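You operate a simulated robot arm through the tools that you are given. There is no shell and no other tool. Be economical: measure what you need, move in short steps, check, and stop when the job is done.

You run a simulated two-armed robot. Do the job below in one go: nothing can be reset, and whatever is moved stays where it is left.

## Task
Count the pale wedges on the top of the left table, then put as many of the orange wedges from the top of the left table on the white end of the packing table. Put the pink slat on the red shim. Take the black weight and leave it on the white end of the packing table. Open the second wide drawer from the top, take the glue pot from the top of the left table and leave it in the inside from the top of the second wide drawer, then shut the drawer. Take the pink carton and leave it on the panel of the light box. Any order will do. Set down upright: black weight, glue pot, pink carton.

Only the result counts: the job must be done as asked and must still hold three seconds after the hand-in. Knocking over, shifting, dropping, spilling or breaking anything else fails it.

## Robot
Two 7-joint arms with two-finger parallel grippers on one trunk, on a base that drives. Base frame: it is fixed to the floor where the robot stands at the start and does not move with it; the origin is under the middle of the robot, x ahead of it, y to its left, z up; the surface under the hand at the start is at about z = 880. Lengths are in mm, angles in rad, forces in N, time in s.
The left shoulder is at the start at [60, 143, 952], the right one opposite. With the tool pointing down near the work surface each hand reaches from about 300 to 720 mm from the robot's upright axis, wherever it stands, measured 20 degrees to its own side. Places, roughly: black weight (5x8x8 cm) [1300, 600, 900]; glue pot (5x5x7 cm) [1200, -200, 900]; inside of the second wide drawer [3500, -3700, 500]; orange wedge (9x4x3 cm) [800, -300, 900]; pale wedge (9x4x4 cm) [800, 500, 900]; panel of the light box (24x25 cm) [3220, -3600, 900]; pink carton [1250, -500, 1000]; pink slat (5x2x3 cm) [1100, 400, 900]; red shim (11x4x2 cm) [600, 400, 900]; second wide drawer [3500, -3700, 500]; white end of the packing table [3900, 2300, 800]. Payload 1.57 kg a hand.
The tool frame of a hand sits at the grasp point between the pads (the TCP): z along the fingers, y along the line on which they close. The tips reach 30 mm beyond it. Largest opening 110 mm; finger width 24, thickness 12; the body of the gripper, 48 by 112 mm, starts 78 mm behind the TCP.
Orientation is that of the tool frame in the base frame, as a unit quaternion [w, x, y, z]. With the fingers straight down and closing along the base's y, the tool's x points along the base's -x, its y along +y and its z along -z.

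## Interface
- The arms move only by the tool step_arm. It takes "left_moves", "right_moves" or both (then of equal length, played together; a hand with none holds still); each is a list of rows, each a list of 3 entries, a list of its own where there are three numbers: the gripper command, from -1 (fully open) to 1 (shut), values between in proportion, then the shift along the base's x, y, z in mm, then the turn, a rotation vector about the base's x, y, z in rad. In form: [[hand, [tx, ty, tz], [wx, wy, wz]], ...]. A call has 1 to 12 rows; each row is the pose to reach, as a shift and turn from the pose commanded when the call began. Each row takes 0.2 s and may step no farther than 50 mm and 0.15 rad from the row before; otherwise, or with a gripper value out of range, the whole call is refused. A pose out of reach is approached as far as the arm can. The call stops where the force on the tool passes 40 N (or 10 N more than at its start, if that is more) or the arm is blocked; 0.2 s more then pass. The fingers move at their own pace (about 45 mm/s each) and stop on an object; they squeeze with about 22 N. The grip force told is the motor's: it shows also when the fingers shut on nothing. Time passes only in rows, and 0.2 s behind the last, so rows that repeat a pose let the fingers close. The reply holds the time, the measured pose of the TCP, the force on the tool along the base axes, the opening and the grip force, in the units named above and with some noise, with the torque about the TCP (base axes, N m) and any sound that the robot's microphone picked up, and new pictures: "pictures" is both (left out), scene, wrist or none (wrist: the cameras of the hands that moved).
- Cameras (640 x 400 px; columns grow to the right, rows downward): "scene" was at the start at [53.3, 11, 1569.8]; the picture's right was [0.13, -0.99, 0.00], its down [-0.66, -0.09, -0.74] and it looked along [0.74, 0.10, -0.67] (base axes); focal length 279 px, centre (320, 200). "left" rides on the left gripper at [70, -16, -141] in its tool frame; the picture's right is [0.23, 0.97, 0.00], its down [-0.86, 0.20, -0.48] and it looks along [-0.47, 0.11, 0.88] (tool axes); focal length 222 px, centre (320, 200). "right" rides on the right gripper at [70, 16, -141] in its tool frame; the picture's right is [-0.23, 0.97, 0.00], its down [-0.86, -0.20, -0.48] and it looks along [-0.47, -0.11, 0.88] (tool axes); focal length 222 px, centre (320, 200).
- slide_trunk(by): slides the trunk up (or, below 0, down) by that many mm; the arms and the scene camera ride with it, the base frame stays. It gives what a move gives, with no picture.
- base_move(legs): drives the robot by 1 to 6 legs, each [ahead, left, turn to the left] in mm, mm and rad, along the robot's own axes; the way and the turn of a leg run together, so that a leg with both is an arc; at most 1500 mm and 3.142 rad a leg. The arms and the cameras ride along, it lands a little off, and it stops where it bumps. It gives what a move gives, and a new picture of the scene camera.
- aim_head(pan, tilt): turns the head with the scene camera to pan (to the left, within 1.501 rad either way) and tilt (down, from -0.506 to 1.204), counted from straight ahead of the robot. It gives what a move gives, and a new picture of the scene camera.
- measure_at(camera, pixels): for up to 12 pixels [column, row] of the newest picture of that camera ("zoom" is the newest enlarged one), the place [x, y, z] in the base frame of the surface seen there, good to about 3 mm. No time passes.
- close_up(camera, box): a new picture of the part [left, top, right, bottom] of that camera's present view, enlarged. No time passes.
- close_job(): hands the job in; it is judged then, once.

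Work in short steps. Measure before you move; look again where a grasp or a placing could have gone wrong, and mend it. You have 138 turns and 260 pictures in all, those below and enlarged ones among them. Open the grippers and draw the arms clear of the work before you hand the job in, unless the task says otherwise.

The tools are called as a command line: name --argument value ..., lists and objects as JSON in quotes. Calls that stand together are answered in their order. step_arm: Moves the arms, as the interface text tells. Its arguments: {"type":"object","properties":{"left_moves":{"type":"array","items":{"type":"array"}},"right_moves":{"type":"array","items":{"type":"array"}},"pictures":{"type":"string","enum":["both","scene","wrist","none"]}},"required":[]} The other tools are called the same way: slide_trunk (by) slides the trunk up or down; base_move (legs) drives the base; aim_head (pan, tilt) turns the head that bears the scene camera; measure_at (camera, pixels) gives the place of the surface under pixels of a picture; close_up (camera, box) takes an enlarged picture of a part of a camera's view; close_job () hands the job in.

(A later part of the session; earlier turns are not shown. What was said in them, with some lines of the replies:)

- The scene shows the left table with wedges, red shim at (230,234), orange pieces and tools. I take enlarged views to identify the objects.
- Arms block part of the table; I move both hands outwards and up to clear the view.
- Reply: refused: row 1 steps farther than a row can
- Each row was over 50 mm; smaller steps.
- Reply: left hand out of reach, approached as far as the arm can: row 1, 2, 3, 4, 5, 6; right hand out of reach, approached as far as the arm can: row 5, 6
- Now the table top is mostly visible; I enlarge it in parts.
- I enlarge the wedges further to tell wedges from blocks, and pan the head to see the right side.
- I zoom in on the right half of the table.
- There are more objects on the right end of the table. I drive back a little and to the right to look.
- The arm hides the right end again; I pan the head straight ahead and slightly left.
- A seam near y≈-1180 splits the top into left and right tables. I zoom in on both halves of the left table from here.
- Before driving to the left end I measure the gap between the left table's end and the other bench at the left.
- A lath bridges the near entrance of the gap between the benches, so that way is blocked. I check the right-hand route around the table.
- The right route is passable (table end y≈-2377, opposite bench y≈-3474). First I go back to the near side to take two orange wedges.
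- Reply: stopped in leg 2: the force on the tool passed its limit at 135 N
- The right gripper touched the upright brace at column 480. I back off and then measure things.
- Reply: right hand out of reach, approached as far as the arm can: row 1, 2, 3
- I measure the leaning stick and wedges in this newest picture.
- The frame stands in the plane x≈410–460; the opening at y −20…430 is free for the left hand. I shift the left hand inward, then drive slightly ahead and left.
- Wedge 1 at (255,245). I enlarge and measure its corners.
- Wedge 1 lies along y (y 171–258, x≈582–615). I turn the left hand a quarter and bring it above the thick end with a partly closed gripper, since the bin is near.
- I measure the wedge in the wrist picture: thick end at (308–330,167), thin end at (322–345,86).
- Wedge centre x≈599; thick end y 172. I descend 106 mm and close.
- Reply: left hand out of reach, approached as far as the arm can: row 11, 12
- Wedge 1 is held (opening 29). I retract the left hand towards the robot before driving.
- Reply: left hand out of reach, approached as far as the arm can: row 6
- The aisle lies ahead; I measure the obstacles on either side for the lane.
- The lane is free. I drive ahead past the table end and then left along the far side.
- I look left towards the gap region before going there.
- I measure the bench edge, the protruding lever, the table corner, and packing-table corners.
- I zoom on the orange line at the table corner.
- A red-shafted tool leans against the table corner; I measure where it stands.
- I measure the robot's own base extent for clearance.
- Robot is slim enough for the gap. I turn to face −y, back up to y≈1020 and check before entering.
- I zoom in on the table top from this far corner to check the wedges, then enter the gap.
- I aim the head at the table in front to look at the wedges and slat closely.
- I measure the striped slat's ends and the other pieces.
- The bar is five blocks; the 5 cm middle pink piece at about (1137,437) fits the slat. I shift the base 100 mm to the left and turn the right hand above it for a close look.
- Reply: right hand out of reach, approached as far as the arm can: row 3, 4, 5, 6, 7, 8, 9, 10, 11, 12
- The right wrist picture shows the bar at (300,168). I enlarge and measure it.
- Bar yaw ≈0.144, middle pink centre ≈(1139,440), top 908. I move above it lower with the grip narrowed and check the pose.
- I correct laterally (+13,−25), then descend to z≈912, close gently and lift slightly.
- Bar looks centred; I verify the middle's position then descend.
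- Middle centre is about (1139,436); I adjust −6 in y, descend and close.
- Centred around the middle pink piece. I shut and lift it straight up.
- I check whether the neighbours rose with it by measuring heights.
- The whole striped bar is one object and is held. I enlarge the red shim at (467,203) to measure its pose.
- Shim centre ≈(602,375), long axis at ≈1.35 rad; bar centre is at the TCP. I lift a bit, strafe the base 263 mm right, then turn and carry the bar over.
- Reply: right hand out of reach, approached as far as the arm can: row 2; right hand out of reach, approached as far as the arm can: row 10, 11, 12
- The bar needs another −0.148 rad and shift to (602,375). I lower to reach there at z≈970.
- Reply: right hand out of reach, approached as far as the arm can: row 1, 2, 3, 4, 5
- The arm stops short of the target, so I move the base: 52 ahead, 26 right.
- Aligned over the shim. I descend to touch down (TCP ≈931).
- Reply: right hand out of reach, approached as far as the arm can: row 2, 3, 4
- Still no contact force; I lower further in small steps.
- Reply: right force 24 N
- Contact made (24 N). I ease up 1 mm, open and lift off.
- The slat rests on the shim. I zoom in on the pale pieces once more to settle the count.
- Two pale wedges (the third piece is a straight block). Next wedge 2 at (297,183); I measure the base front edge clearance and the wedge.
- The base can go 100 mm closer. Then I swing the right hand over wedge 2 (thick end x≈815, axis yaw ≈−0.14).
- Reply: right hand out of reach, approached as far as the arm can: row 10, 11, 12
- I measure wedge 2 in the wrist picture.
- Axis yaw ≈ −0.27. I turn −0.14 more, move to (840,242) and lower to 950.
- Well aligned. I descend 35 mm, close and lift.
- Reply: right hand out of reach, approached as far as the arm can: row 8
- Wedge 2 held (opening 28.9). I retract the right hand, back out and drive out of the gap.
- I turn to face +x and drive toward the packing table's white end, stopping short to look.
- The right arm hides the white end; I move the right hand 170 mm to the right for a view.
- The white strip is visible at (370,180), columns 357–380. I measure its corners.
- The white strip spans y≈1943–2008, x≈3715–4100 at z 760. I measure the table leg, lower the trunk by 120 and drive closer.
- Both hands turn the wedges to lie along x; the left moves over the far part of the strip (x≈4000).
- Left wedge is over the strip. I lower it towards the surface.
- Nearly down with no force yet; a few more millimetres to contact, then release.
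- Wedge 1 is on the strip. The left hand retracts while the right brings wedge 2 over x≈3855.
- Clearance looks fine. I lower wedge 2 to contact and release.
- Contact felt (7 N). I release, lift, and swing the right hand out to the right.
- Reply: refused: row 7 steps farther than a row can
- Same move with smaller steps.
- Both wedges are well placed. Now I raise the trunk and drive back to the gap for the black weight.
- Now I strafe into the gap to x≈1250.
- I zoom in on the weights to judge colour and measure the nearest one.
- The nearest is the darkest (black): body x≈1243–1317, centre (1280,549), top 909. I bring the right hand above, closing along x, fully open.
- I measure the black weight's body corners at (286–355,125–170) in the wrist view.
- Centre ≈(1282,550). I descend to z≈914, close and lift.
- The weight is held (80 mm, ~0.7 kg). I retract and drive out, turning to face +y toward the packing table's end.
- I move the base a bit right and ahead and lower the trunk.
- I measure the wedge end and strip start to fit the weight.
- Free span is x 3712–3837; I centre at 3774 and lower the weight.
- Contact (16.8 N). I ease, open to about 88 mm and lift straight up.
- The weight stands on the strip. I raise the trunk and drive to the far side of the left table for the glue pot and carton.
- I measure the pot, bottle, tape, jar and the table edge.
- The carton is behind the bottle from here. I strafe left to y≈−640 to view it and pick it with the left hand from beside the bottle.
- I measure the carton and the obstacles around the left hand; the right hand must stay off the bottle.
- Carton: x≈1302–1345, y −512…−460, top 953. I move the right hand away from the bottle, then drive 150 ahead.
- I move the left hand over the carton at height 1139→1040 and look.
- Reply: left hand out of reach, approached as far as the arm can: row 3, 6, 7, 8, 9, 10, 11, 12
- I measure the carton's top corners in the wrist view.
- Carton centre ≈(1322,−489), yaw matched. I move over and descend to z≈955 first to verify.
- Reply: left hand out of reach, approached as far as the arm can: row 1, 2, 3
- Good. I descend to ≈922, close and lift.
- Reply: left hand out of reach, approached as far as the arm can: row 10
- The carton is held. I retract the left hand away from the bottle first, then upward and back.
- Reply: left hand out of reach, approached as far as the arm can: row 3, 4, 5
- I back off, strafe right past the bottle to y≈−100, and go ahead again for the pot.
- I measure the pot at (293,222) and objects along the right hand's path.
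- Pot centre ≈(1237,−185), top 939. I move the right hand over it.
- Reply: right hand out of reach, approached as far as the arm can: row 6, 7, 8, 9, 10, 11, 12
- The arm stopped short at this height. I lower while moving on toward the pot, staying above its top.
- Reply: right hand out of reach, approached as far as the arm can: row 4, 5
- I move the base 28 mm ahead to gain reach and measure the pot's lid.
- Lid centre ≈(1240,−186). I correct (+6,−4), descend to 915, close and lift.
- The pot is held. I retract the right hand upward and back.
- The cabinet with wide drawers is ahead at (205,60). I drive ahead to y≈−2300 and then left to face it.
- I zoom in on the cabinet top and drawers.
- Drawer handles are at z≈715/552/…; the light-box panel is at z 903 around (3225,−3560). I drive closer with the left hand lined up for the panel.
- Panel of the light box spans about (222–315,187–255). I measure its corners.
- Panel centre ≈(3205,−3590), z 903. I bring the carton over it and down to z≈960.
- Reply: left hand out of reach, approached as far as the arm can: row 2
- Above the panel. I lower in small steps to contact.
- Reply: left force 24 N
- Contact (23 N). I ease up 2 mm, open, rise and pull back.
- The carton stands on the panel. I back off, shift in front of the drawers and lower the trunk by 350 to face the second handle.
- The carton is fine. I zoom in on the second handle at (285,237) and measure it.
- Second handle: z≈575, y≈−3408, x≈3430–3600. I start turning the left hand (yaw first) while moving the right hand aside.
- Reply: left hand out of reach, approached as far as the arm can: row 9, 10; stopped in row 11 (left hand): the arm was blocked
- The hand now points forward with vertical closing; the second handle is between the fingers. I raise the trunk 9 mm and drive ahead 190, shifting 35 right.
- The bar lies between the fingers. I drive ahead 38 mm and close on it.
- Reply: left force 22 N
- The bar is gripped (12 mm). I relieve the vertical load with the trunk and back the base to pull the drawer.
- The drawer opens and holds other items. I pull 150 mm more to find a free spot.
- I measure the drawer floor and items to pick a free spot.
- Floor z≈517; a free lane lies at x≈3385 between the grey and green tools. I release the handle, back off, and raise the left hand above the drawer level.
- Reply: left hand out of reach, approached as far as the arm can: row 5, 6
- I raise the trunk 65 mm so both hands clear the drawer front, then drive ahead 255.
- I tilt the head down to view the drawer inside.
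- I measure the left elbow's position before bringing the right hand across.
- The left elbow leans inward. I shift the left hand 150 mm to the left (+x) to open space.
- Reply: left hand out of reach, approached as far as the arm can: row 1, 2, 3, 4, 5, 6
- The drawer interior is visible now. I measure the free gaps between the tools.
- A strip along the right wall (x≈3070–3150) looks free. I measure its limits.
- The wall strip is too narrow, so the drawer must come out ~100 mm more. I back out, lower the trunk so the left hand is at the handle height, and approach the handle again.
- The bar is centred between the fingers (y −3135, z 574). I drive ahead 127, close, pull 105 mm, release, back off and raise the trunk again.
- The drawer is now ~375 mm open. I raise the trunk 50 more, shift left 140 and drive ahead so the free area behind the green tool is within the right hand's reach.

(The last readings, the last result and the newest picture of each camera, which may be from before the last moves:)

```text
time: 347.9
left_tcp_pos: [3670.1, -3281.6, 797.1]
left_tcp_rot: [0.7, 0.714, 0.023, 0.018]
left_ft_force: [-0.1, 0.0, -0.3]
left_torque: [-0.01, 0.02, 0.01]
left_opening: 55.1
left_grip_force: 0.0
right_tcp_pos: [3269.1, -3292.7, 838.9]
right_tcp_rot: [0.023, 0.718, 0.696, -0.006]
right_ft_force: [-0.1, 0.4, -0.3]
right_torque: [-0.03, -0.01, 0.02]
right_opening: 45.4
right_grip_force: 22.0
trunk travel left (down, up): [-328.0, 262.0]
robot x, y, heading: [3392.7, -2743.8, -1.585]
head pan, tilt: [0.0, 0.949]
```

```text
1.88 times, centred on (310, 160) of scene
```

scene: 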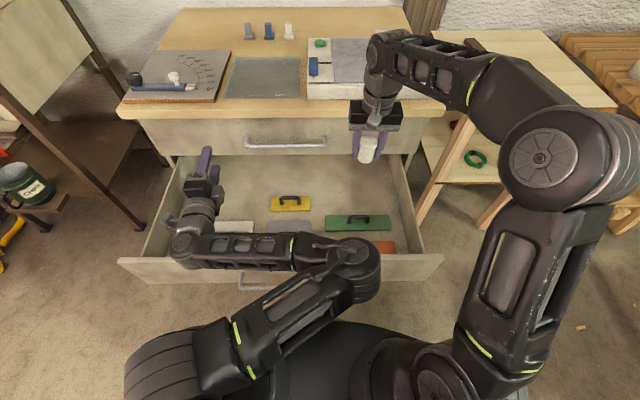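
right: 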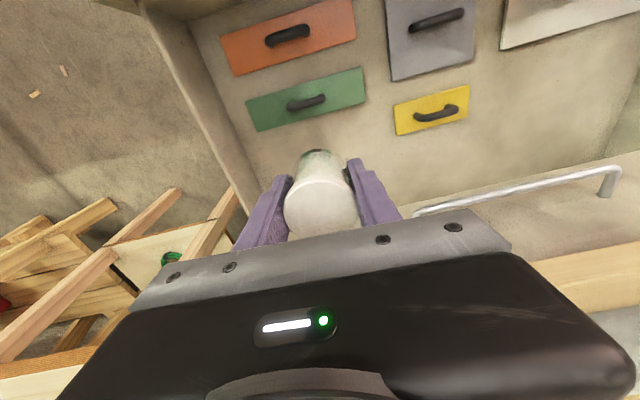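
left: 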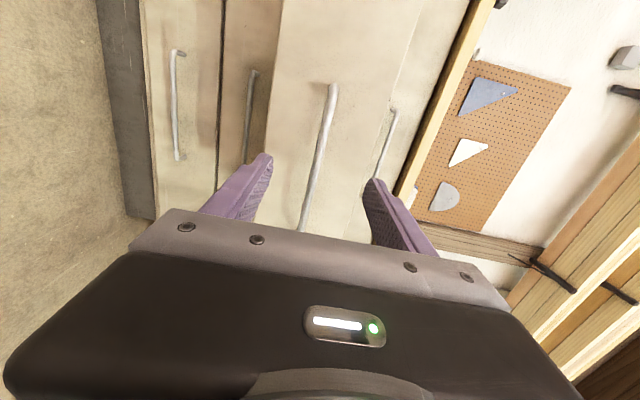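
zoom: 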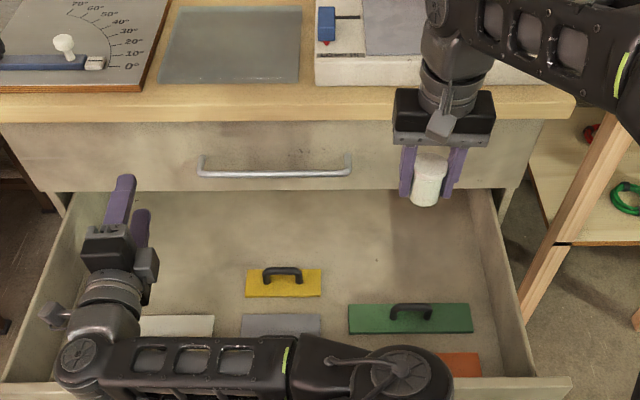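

Excellent view. I measure the green and yellow edges and the floor in the wrist picture.

measure_at --camera "right" --pixels '[[366, 102], [258, 128], [398, 134], [395, 108], [300, 145], [390, 170], [250, 160], [420, 213]]'

step_arm --right_moves '[[1, [7, -12, -40], [0, 0, 0]], [1, [14, -25, -80], [0, 0, 0]], [1, [21, -37, -120], [0, 0, 0]], [1, [21, -42, -165], [0, 0, 0]], [1, [21, -42, -210], [0, 0, 0]], [1, [21, -42, -240], [0, 0, 0]]]'

```text
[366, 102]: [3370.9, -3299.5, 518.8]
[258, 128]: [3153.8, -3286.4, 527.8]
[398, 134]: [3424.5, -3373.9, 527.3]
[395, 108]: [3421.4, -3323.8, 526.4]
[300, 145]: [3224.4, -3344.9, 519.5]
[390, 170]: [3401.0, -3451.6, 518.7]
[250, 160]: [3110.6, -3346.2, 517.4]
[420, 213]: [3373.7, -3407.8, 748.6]
```

```text
time: 349.3
left_tcp_pos: [3671.0, -3281.1, 797.4]
left_tcp_rot: [0.7, 0.713, 0.023, 0.02]
left_ft_force: [-0.2, 0.5, 0.5]
left_torque: [-0.05, -0.01, 0.02]
left_opening: 54.8
left_grip_force: 0.2
right_tcp_pos: [3290.8, -3334.1, 599.5]
right_tcp_rot: [0.024, 0.717, 0.697, -0.007]
right_ft_force: [0.1, 0.0, -0.4]
right_torque: [0.01, 0.01, 0.01]
right_opening: 45.1
right_grip_force: 21.8
trunk travel left (down, up): [-328.0, 262.0]
robot x, y, heading: [3392.8, -2740.7, -1.58]
head pan, tilt: [0.0, 0.949]
```

scene: 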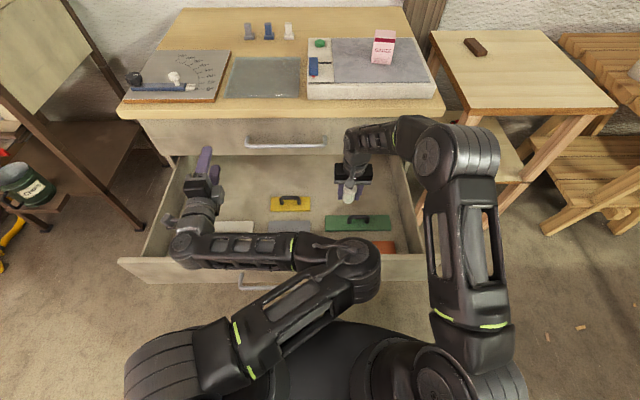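
right: 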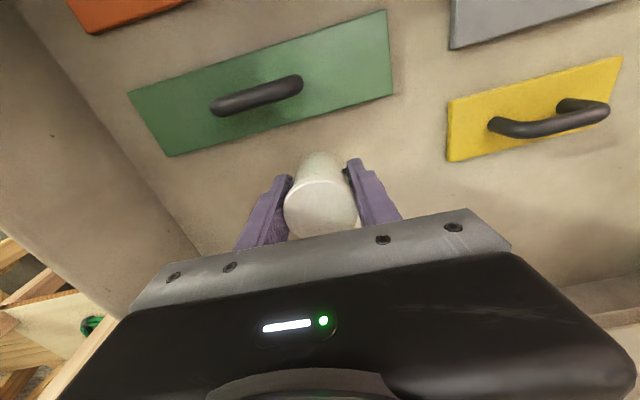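

Clear of the tools. I lower to contact on the drawer floor.

step_arm --right_moves '[[1, [0, -4, -25], [0, 0, 0]], [1, [0, -4, -40], [0, 0, 0]], [1, [0, -4, -45], [0, 0, 0]], [1, [0, -4, -48], [0, 0, 0]], [1, [0, -4, -50], [0, 0, 0]], [1, [0, -4, -52], [0, 0, 0]]]' --pictures "none"

```text
time: 350.7
left_tcp_pos: [3670.7, -3278.8, 798.6]
left_tcp_rot: [0.7, 0.713, 0.023, 0.018]
left_ft_force: [-0.8, -0.2, -0.3]
left_torque: [0.0, 0.01, -0.04]
left_opening: 55.1
left_grip_force: 0.0
right_tcp_pos: [3290.7, -3338.7, 548.8]
right_tcp_rot: [0.026, 0.717, 0.696, -0.008]
right_ft_force: [0.1, -2.3, 27.9]
right_torque: [0.09, 0.59, 0.1]
right_opening: 45.3
right_grip_force: 21.4
trunk travel left (down, up): [-328.0, 262.0]
robot x, y, heading: [3393.5, -2738.7, -1.587]
head pan, tilt: [0.0, 0.949]
```

Contact (28 N). I ease up, open modestly, and lift straight out.

step_arm --right_moves '[[1, [0, 0, 3], [0, 0, 0]], [0.0, [0, 0, 3], [0, 0, 0]], [-0.3, [0, 0, 3], [0, 0, 0]], [-0.3, [0, 0, 3], [0, 0, 0]], [-0.3, [0, 0, 40], [0, 0, 0]], [-0.3, [0, 0, 85], [0, 0, 0]], [-0.3, [0, 0, 130], [0, 0, 0]], [-0.3, [0, 0, 175], [0, 0, 0]], [-0.3, [-5, 15, 215], [0, 0, 0]], [-0.3, [-15, 45, 250], [0, 0, 0]], [-0.3, [-30, 80, 280], [0, 0, 0]], [-0.3, [-45, 120, 295], [0, 0, 0]]]'

```text
time: 353.3
left_tcp_pos: [3671.1, -3279.8, 797.6]
left_tcp_rot: [0.7, 0.713, 0.022, 0.02]
left_ft_force: [0.3, -0.1, 0.1]
left_torque: [-0.03, -0.01, 0.03]
left_opening: 54.8
left_grip_force: 0.0
right_tcp_pos: [3244.2, -3216.8, 841.9]
right_tcp_rot: [0.023, 0.717, 0.696, -0.006]
right_ft_force: [0.0, 0.5, 0.2]
right_torque: [0.01, 0.01, 0.02]
right_opening: 71.4
right_grip_force: 0.0
trunk travel left (down, up): [-328.0, 262.0]
robot x, y, heading: [3394.7, -2741.2, -1.585]
head pan, tilt: [0.0, 0.949]
```

scene: 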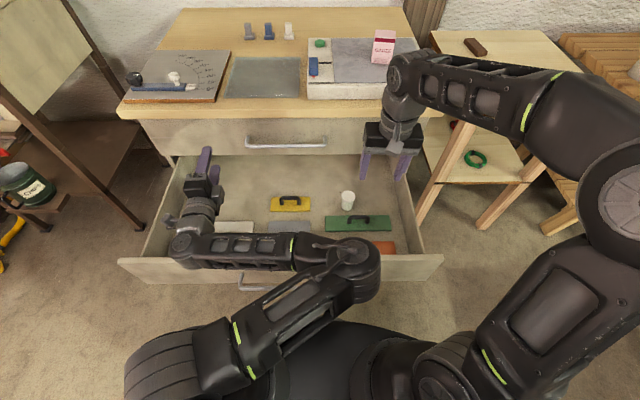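
right: 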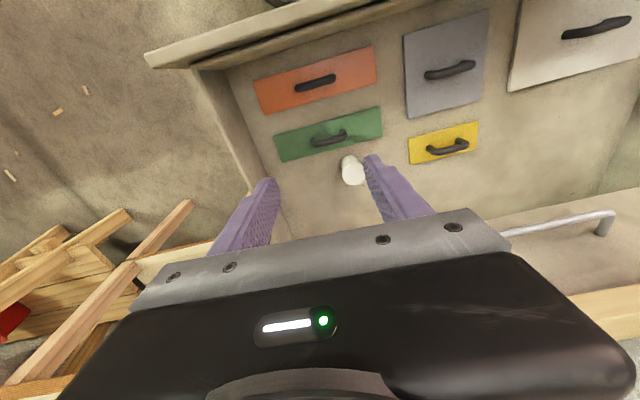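

The pot stands upright in the drawer. I back out, align the left hand with the handle again (trunk down 225) for a controlled push.

base_move --legs '[[-370, 0, 0.012], [0, -135, 0]]'

slide_trunk --by -224

step_arm --left_moves '[[-0.4, [0, 0, 0], [0, 0, 0]], [-0.4, [0, 0, 0], [0, 0, 0]], [-0.4, [0, 0, 0], [0, 0, 0]]]'

measure_at --camera "left" --pixels '[[322, 150], [318, 150], [325, 120], [315, 170]]'

```text
time: 356.6
left_tcp_pos: [3542.5, -2909.4, 797.1]
left_tcp_rot: [0.7, 0.714, 0.027, 0.024]
left_ft_force: [-0.1, -0.1, 1.0]
left_torque: [-0.01, 0.0, 0.0]
left_opening: 55.1
left_grip_force: 0.2
right_tcp_pos: [3117.1, -2850.9, 841.8]
right_tcp_rot: [0.023, 0.713, 0.701, -0.007]
right_ft_force: [-0.1, 0.3, 1.2]
right_torque: [0.02, -0.03, 0.02]
right_opening: 71.5
right_grip_force: 0.0
trunk travel left (down, up): [-328.0, 262.0]
robot x, y, heading: [3260.6, -2372.2, -1.574]
head pan, tilt: [0.0, 0.949]
```

scene: 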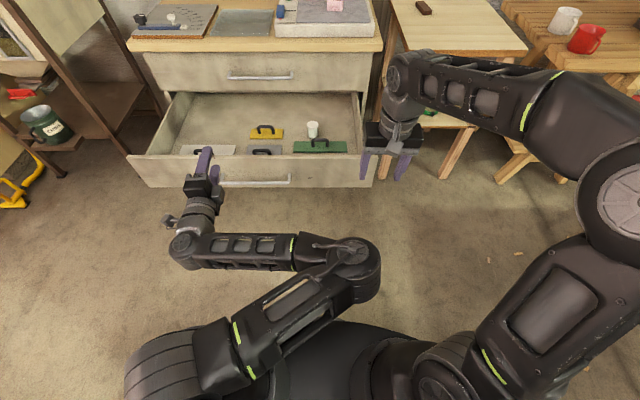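

```text
time: 358.9
left_tcp_pos: [3543.9, -2909.6, 574.2]
left_tcp_rot: [0.7, 0.713, 0.026, 0.024]
left_ft_force: [0.8, 0.7, 0.8]
left_torque: [-0.02, 0.0, 0.01]
left_opening: 54.8
left_grip_force: 0.1
right_tcp_pos: [3117.2, -2851.5, 617.4]
right_tcp_rot: [0.023, 0.713, 0.701, -0.008]
right_ft_force: [0.5, 1.3, 0.8]
right_torque: [0.01, 0.0, -0.01]
right_opening: 71.4
right_grip_force: 0.0
trunk travel left (down, up): [-104.0, 486.0]
robot x, y, heading: [3262.6, -2373.4, -1.57]
head pan, tilt: [0.0, 0.949]
```

```text
time: 359.7
left_tcp_pos: [3544.5, -2909.9, 574.7]
left_tcp_rot: [0.7, 0.713, 0.027, 0.024]
left_ft_force: [0.6, -0.3, 0.5]
left_torque: [0.02, -0.02, -0.01]
left_opening: 77.0
left_grip_force: 0.0
right_tcp_pos: [3116.3, -2851.6, 619.0]
right_tcp_rot: [0.023, 0.713, 0.701, -0.007]
right_ft_force: [-0.3, 0.2, 0.1]
right_torque: [0.02, 0.02, 0.02]
right_opening: 71.6
right_grip_force: 0.1
trunk travel left (down, up): [-104.0, 486.0]
robot x, y, heading: [3259.1, -2377.3, -1.572]
head pan, tilt: [0.0, 0.949]
```

scene: 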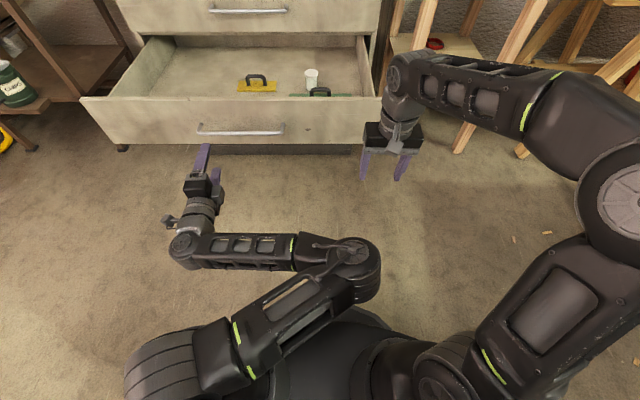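
left: 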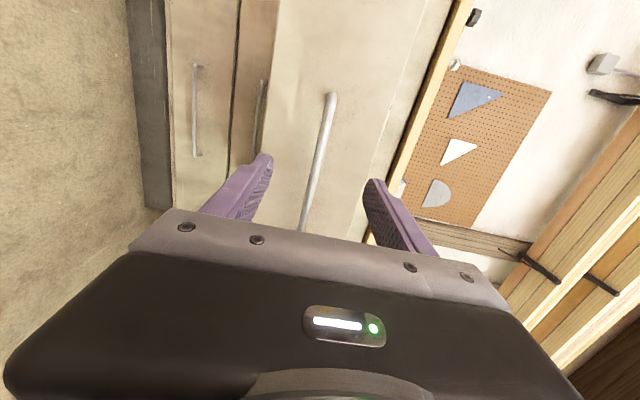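

```text
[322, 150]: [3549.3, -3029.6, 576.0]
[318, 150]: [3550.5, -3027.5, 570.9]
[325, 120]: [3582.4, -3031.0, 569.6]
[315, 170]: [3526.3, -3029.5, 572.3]
```

Bar at y −3030, z 573 between the fingers. I drive ahead 110, grip, and push the drawer in 372 mm.

base_move --legs '[[110, 0, 0]]'

step_arm --left_moves '[[0.2, [0, 0, 0], [0, 0, 0]], [0.6, [0, 0, 0], [0, 0, 0]], [1, [0, 0, 0], [0, 0, 0]], [1, [0, 0, 0], [0, 0, 0]], [1, [0, 0, 0], [0, 0, 0]], [1, [0, 0, 0], [0, 0, 0]]]' --pictures "none"

base_move --legs '[[120, 0, 0], [120, 0, 0], [120, 0, 0]]'

measure_at --camera "scene" --pixels '[[300, 90], [300, 110], [300, 130], [300, 150], [250, 120]]'

```text
time: 360.9
left_tcp_pos: [3543.7, -3019.4, 572.9]
left_tcp_rot: [0.7, 0.714, 0.026, 0.024]
left_ft_force: [-0.2, -0.3, -0.1]
left_torque: [-0.01, 0.02, 0.02]
left_opening: 76.8
left_grip_force: 0.0
right_tcp_pos: [3117.6, -2962.9, 619.0]
right_tcp_rot: [0.023, 0.713, 0.701, -0.007]
right_ft_force: [-0.2, 0.4, -0.6]
right_torque: [-0.01, 0.03, -0.01]
right_opening: 71.4
right_grip_force: 0.0
trunk travel left (down, up): [-104.0, 486.0]
robot x, y, heading: [3261.2, -2482.6, -1.57]
head pan, tilt: [0.0, 0.949]
```

scene: 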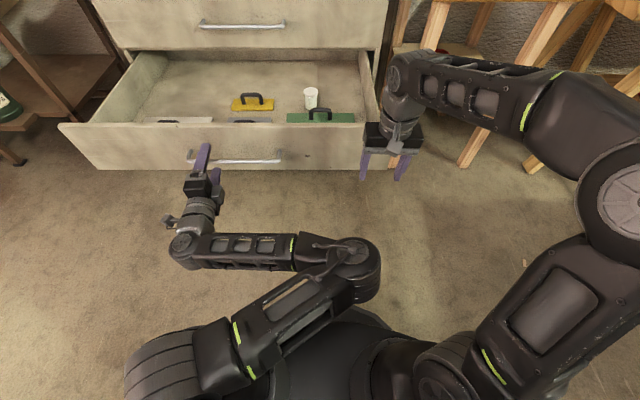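

```text
time: 362.3
left_tcp_pos: [3544.8, -3020.1, 571.4]
left_tcp_rot: [0.699, 0.714, 0.027, 0.023]
left_ft_force: [-1.3, 1.3, -8.0]
left_torque: [0.15, -0.49, 0.04]
left_opening: 11.8
left_grip_force: 28.9
right_tcp_pos: [3116.9, -2961.5, 616.8]
right_tcp_rot: [0.023, 0.713, 0.701, -0.005]
right_ft_force: [0.3, -0.6, 0.1]
right_torque: [-0.01, 0.0, -0.01]
right_opening: 71.3
right_grip_force: 0.1
trunk travel left (down, up): [-104.0, 486.0]
robot x, y, heading: [3260.4, -2485.0, -1.57]
head pan, tilt: [0.0, 0.949]
```

```text
time: 365.2
left_tcp_pos: [3545.6, -3378.4, 571.3]
left_tcp_rot: [0.699, 0.715, 0.027, 0.024]
left_ft_force: [-9.4, 1.7, -17.1]
left_torque: [0.23, -0.41, -0.36]
left_opening: 11.8
left_grip_force: 29.4
right_tcp_pos: [3117.4, -3320.5, 617.7]
right_tcp_rot: [0.022, 0.713, 0.701, -0.006]
right_ft_force: [-0.5, 0.1, 0.1]
right_torque: [0.01, 0.03, 0.01]
right_opening: 71.4
right_grip_force: 0.1
trunk travel left (down, up): [-104.0, 486.0]
robot x, y, heading: [3262.1, -2846.1, -1.576]
head pan, tilt: [0.0, 0.949]
```

scene: 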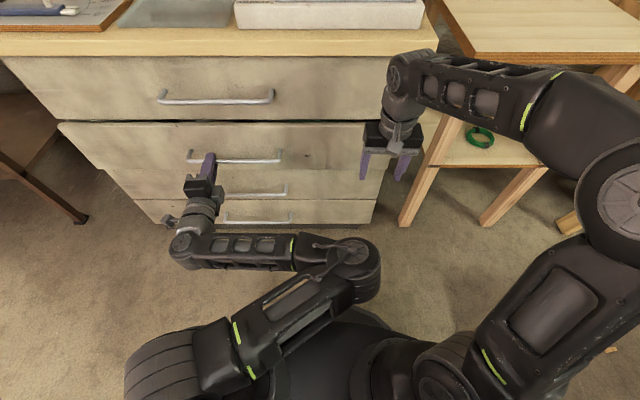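

```text
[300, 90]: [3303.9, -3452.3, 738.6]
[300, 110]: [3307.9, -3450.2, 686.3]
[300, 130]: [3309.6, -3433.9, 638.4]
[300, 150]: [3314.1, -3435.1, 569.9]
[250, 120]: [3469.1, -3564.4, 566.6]
```

The drawer face is at −3434, ~16 mm short. I push on by up to 22 mm.

base_move --legs '[[22, 0, 0]]'

measure_at --camera "scene" --pixels '[[300, 90], [300, 110], [300, 132], [320, 150], [330, 140]]'

```text
time: 366.0
left_tcp_pos: [3546.5, -3399.1, 572.1]
left_tcp_rot: [0.699, 0.714, 0.029, 0.025]
left_ft_force: [1.3, 11.4, -8.5]
left_torque: [0.07, -0.49, 0.65]
left_opening: 11.8
left_grip_force: 29.2
right_tcp_pos: [3118.9, -3342.4, 617.3]
right_tcp_rot: [0.024, 0.712, 0.701, -0.007]
right_ft_force: [0.2, 0.3, 0.2]
right_torque: [0.0, 0.0, -0.01]
right_opening: 71.3
right_grip_force: 0.0
trunk travel left (down, up): [-104.0, 486.0]
robot x, y, heading: [3262.2, -2866.0, -1.571]
head pan, tilt: [0.0, 0.949]
```

scene: 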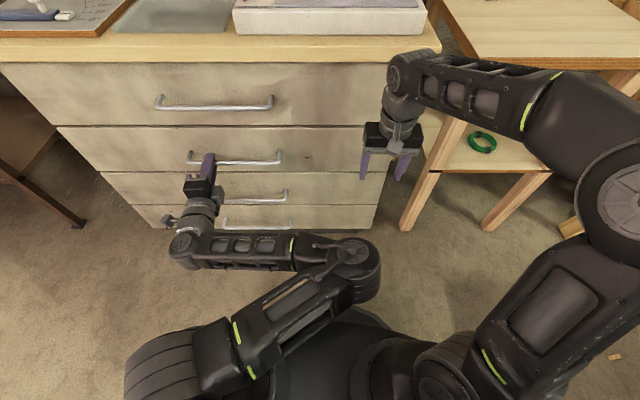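

```text
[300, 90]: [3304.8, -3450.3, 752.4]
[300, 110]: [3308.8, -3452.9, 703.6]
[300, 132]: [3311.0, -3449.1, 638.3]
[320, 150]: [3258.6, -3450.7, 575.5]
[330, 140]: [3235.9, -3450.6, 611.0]
```

The drawer is flush (−3450). I release the handle, back away and look once more.

step_arm --left_moves '[[0.5, [0, 0, 0], [0, 0, 0]], [0, [0, 0, 0], [0, 0, 0]], [-0.4, [0, 0, 0], [0, 0, 0]], [-0.4, [0, 0, 0], [0, 0, 0]], [-0.4, [0, 0, 0], [0, 0, 0]]]' --pictures "none"

base_move --legs '[[-450, 0, 0]]'

aim_head --pan 0.0 --tilt 0.5

close_up --camera "scene" --box '[120, 50, 460, 270]'

```text
time: 367.2
left_tcp_pos: [3545.9, -3399.8, 572.1]
left_tcp_rot: [0.698, 0.715, 0.028, 0.025]
left_ft_force: [-0.4, -0.1, -0.4]
left_torque: [0.03, 0.02, 0.0]
left_opening: 76.8
left_grip_force: 0.1
right_tcp_pos: [3117.5, -3342.7, 617.3]
right_tcp_rot: [0.023, 0.712, 0.701, -0.006]
right_ft_force: [-0.3, -0.7, 0.0]
right_torque: [0.02, 0.0, 0.01]
right_opening: 71.7
right_grip_force: 0.0
trunk travel left (down, up): [-104.0, 486.0]
robot x, y, heading: [3266.0, -2863.3, -1.567]
head pan, tilt: [0.0, 0.949]
```

```text
time: 369.9
left_tcp_pos: [3545.1, -2952.0, 571.7]
left_tcp_rot: [0.698, 0.715, 0.027, 0.024]
left_ft_force: [1.3, 0.2, -1.0]
left_torque: [-0.01, -0.01, 0.02]
left_opening: 76.9
left_grip_force: 0.0
right_tcp_pos: [3117.6, -2895.6, 617.3]
right_tcp_rot: [0.023, 0.713, 0.7, -0.007]
right_ft_force: [0.8, -0.5, 0.2]
right_torque: [0.02, 0.03, 0.04]
right_opening: 71.3
right_grip_force: 0.0
trunk travel left (down, up): [-104.0, 486.0]
robot x, y, heading: [3259.6, -2414.9, -1.566]
head pan, tilt: [0.0, 0.949]
```

scene: 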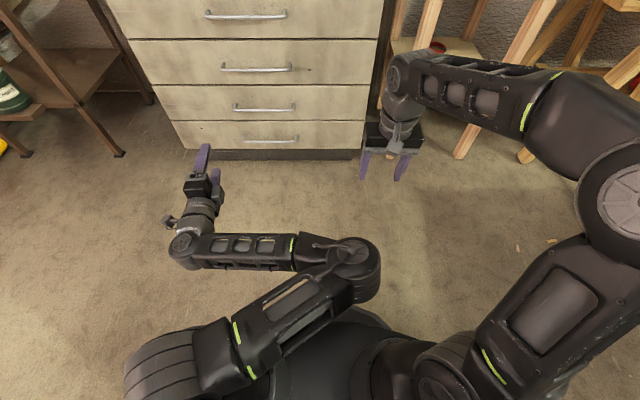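

```text
time: 370.9
left_tcp_pos: [3544.1, -2952.6, 572.5]
left_tcp_rot: [0.699, 0.715, 0.028, 0.025]
left_ft_force: [0.5, -0.5, 0.1]
left_torque: [0.0, -0.03, -0.06]
left_opening: 77.0
left_grip_force: 0.0
right_tcp_pos: [3118.0, -2896.3, 616.6]
right_tcp_rot: [0.024, 0.713, 0.7, -0.006]
right_ft_force: [-0.3, 0.2, 0.6]
right_torque: [0.0, 0.0, 0.0]
right_opening: 71.4
right_grip_force: 0.0
trunk travel left (down, up): [-104.0, 486.0]
robot x, y, heading: [3262.0, -2419.3, -1.572]
head pan, tilt: [0.0, 0.499]
```

scene: 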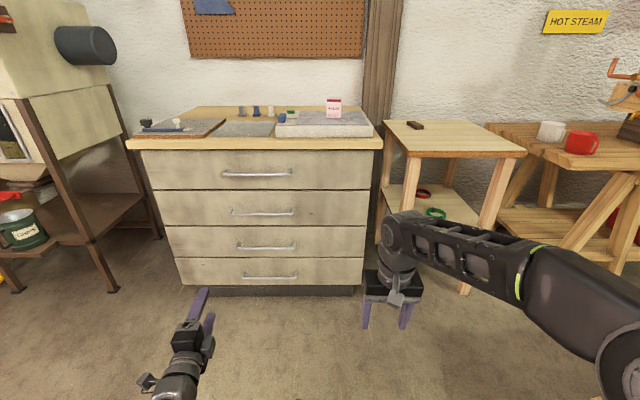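

```text
1.82 times, centred on (290, 160) of scene
```

zoom: 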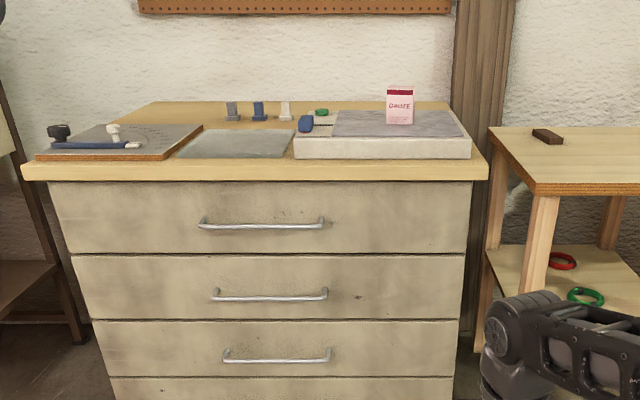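

The drawer is shut, the carton stands on the panel, both grippers are open and the arms are clear. I hand in.

close_job

```text
The job is handed in.
```

I counted two pale wedges and finished every part of the job, then handed it in.

- **Wedges:** I put two orange wedges on the white end of the packing table. I did not count the third pale piece on the left table, because it is a straight block.
- **Pink slat:** it rests on the red shim. The slat turned out to be one rigid striped bar about 14 cm long, so the whole bar was moved.
- **Black weight:** it stands upright on the white end of the packing table.
- **Glue pot:** it was set down upright inside the second wide drawer, and the drawer is shut flush. I could not see inside once it was closed.
- **Pink carton:** it stands upright on the panel of the light box.

Early on, the right gripper bumped the wooden brace in front of the left table at 135 N. I backed off and saw no sign that it had moved. Both grippers are open and the arms are clear of the work.
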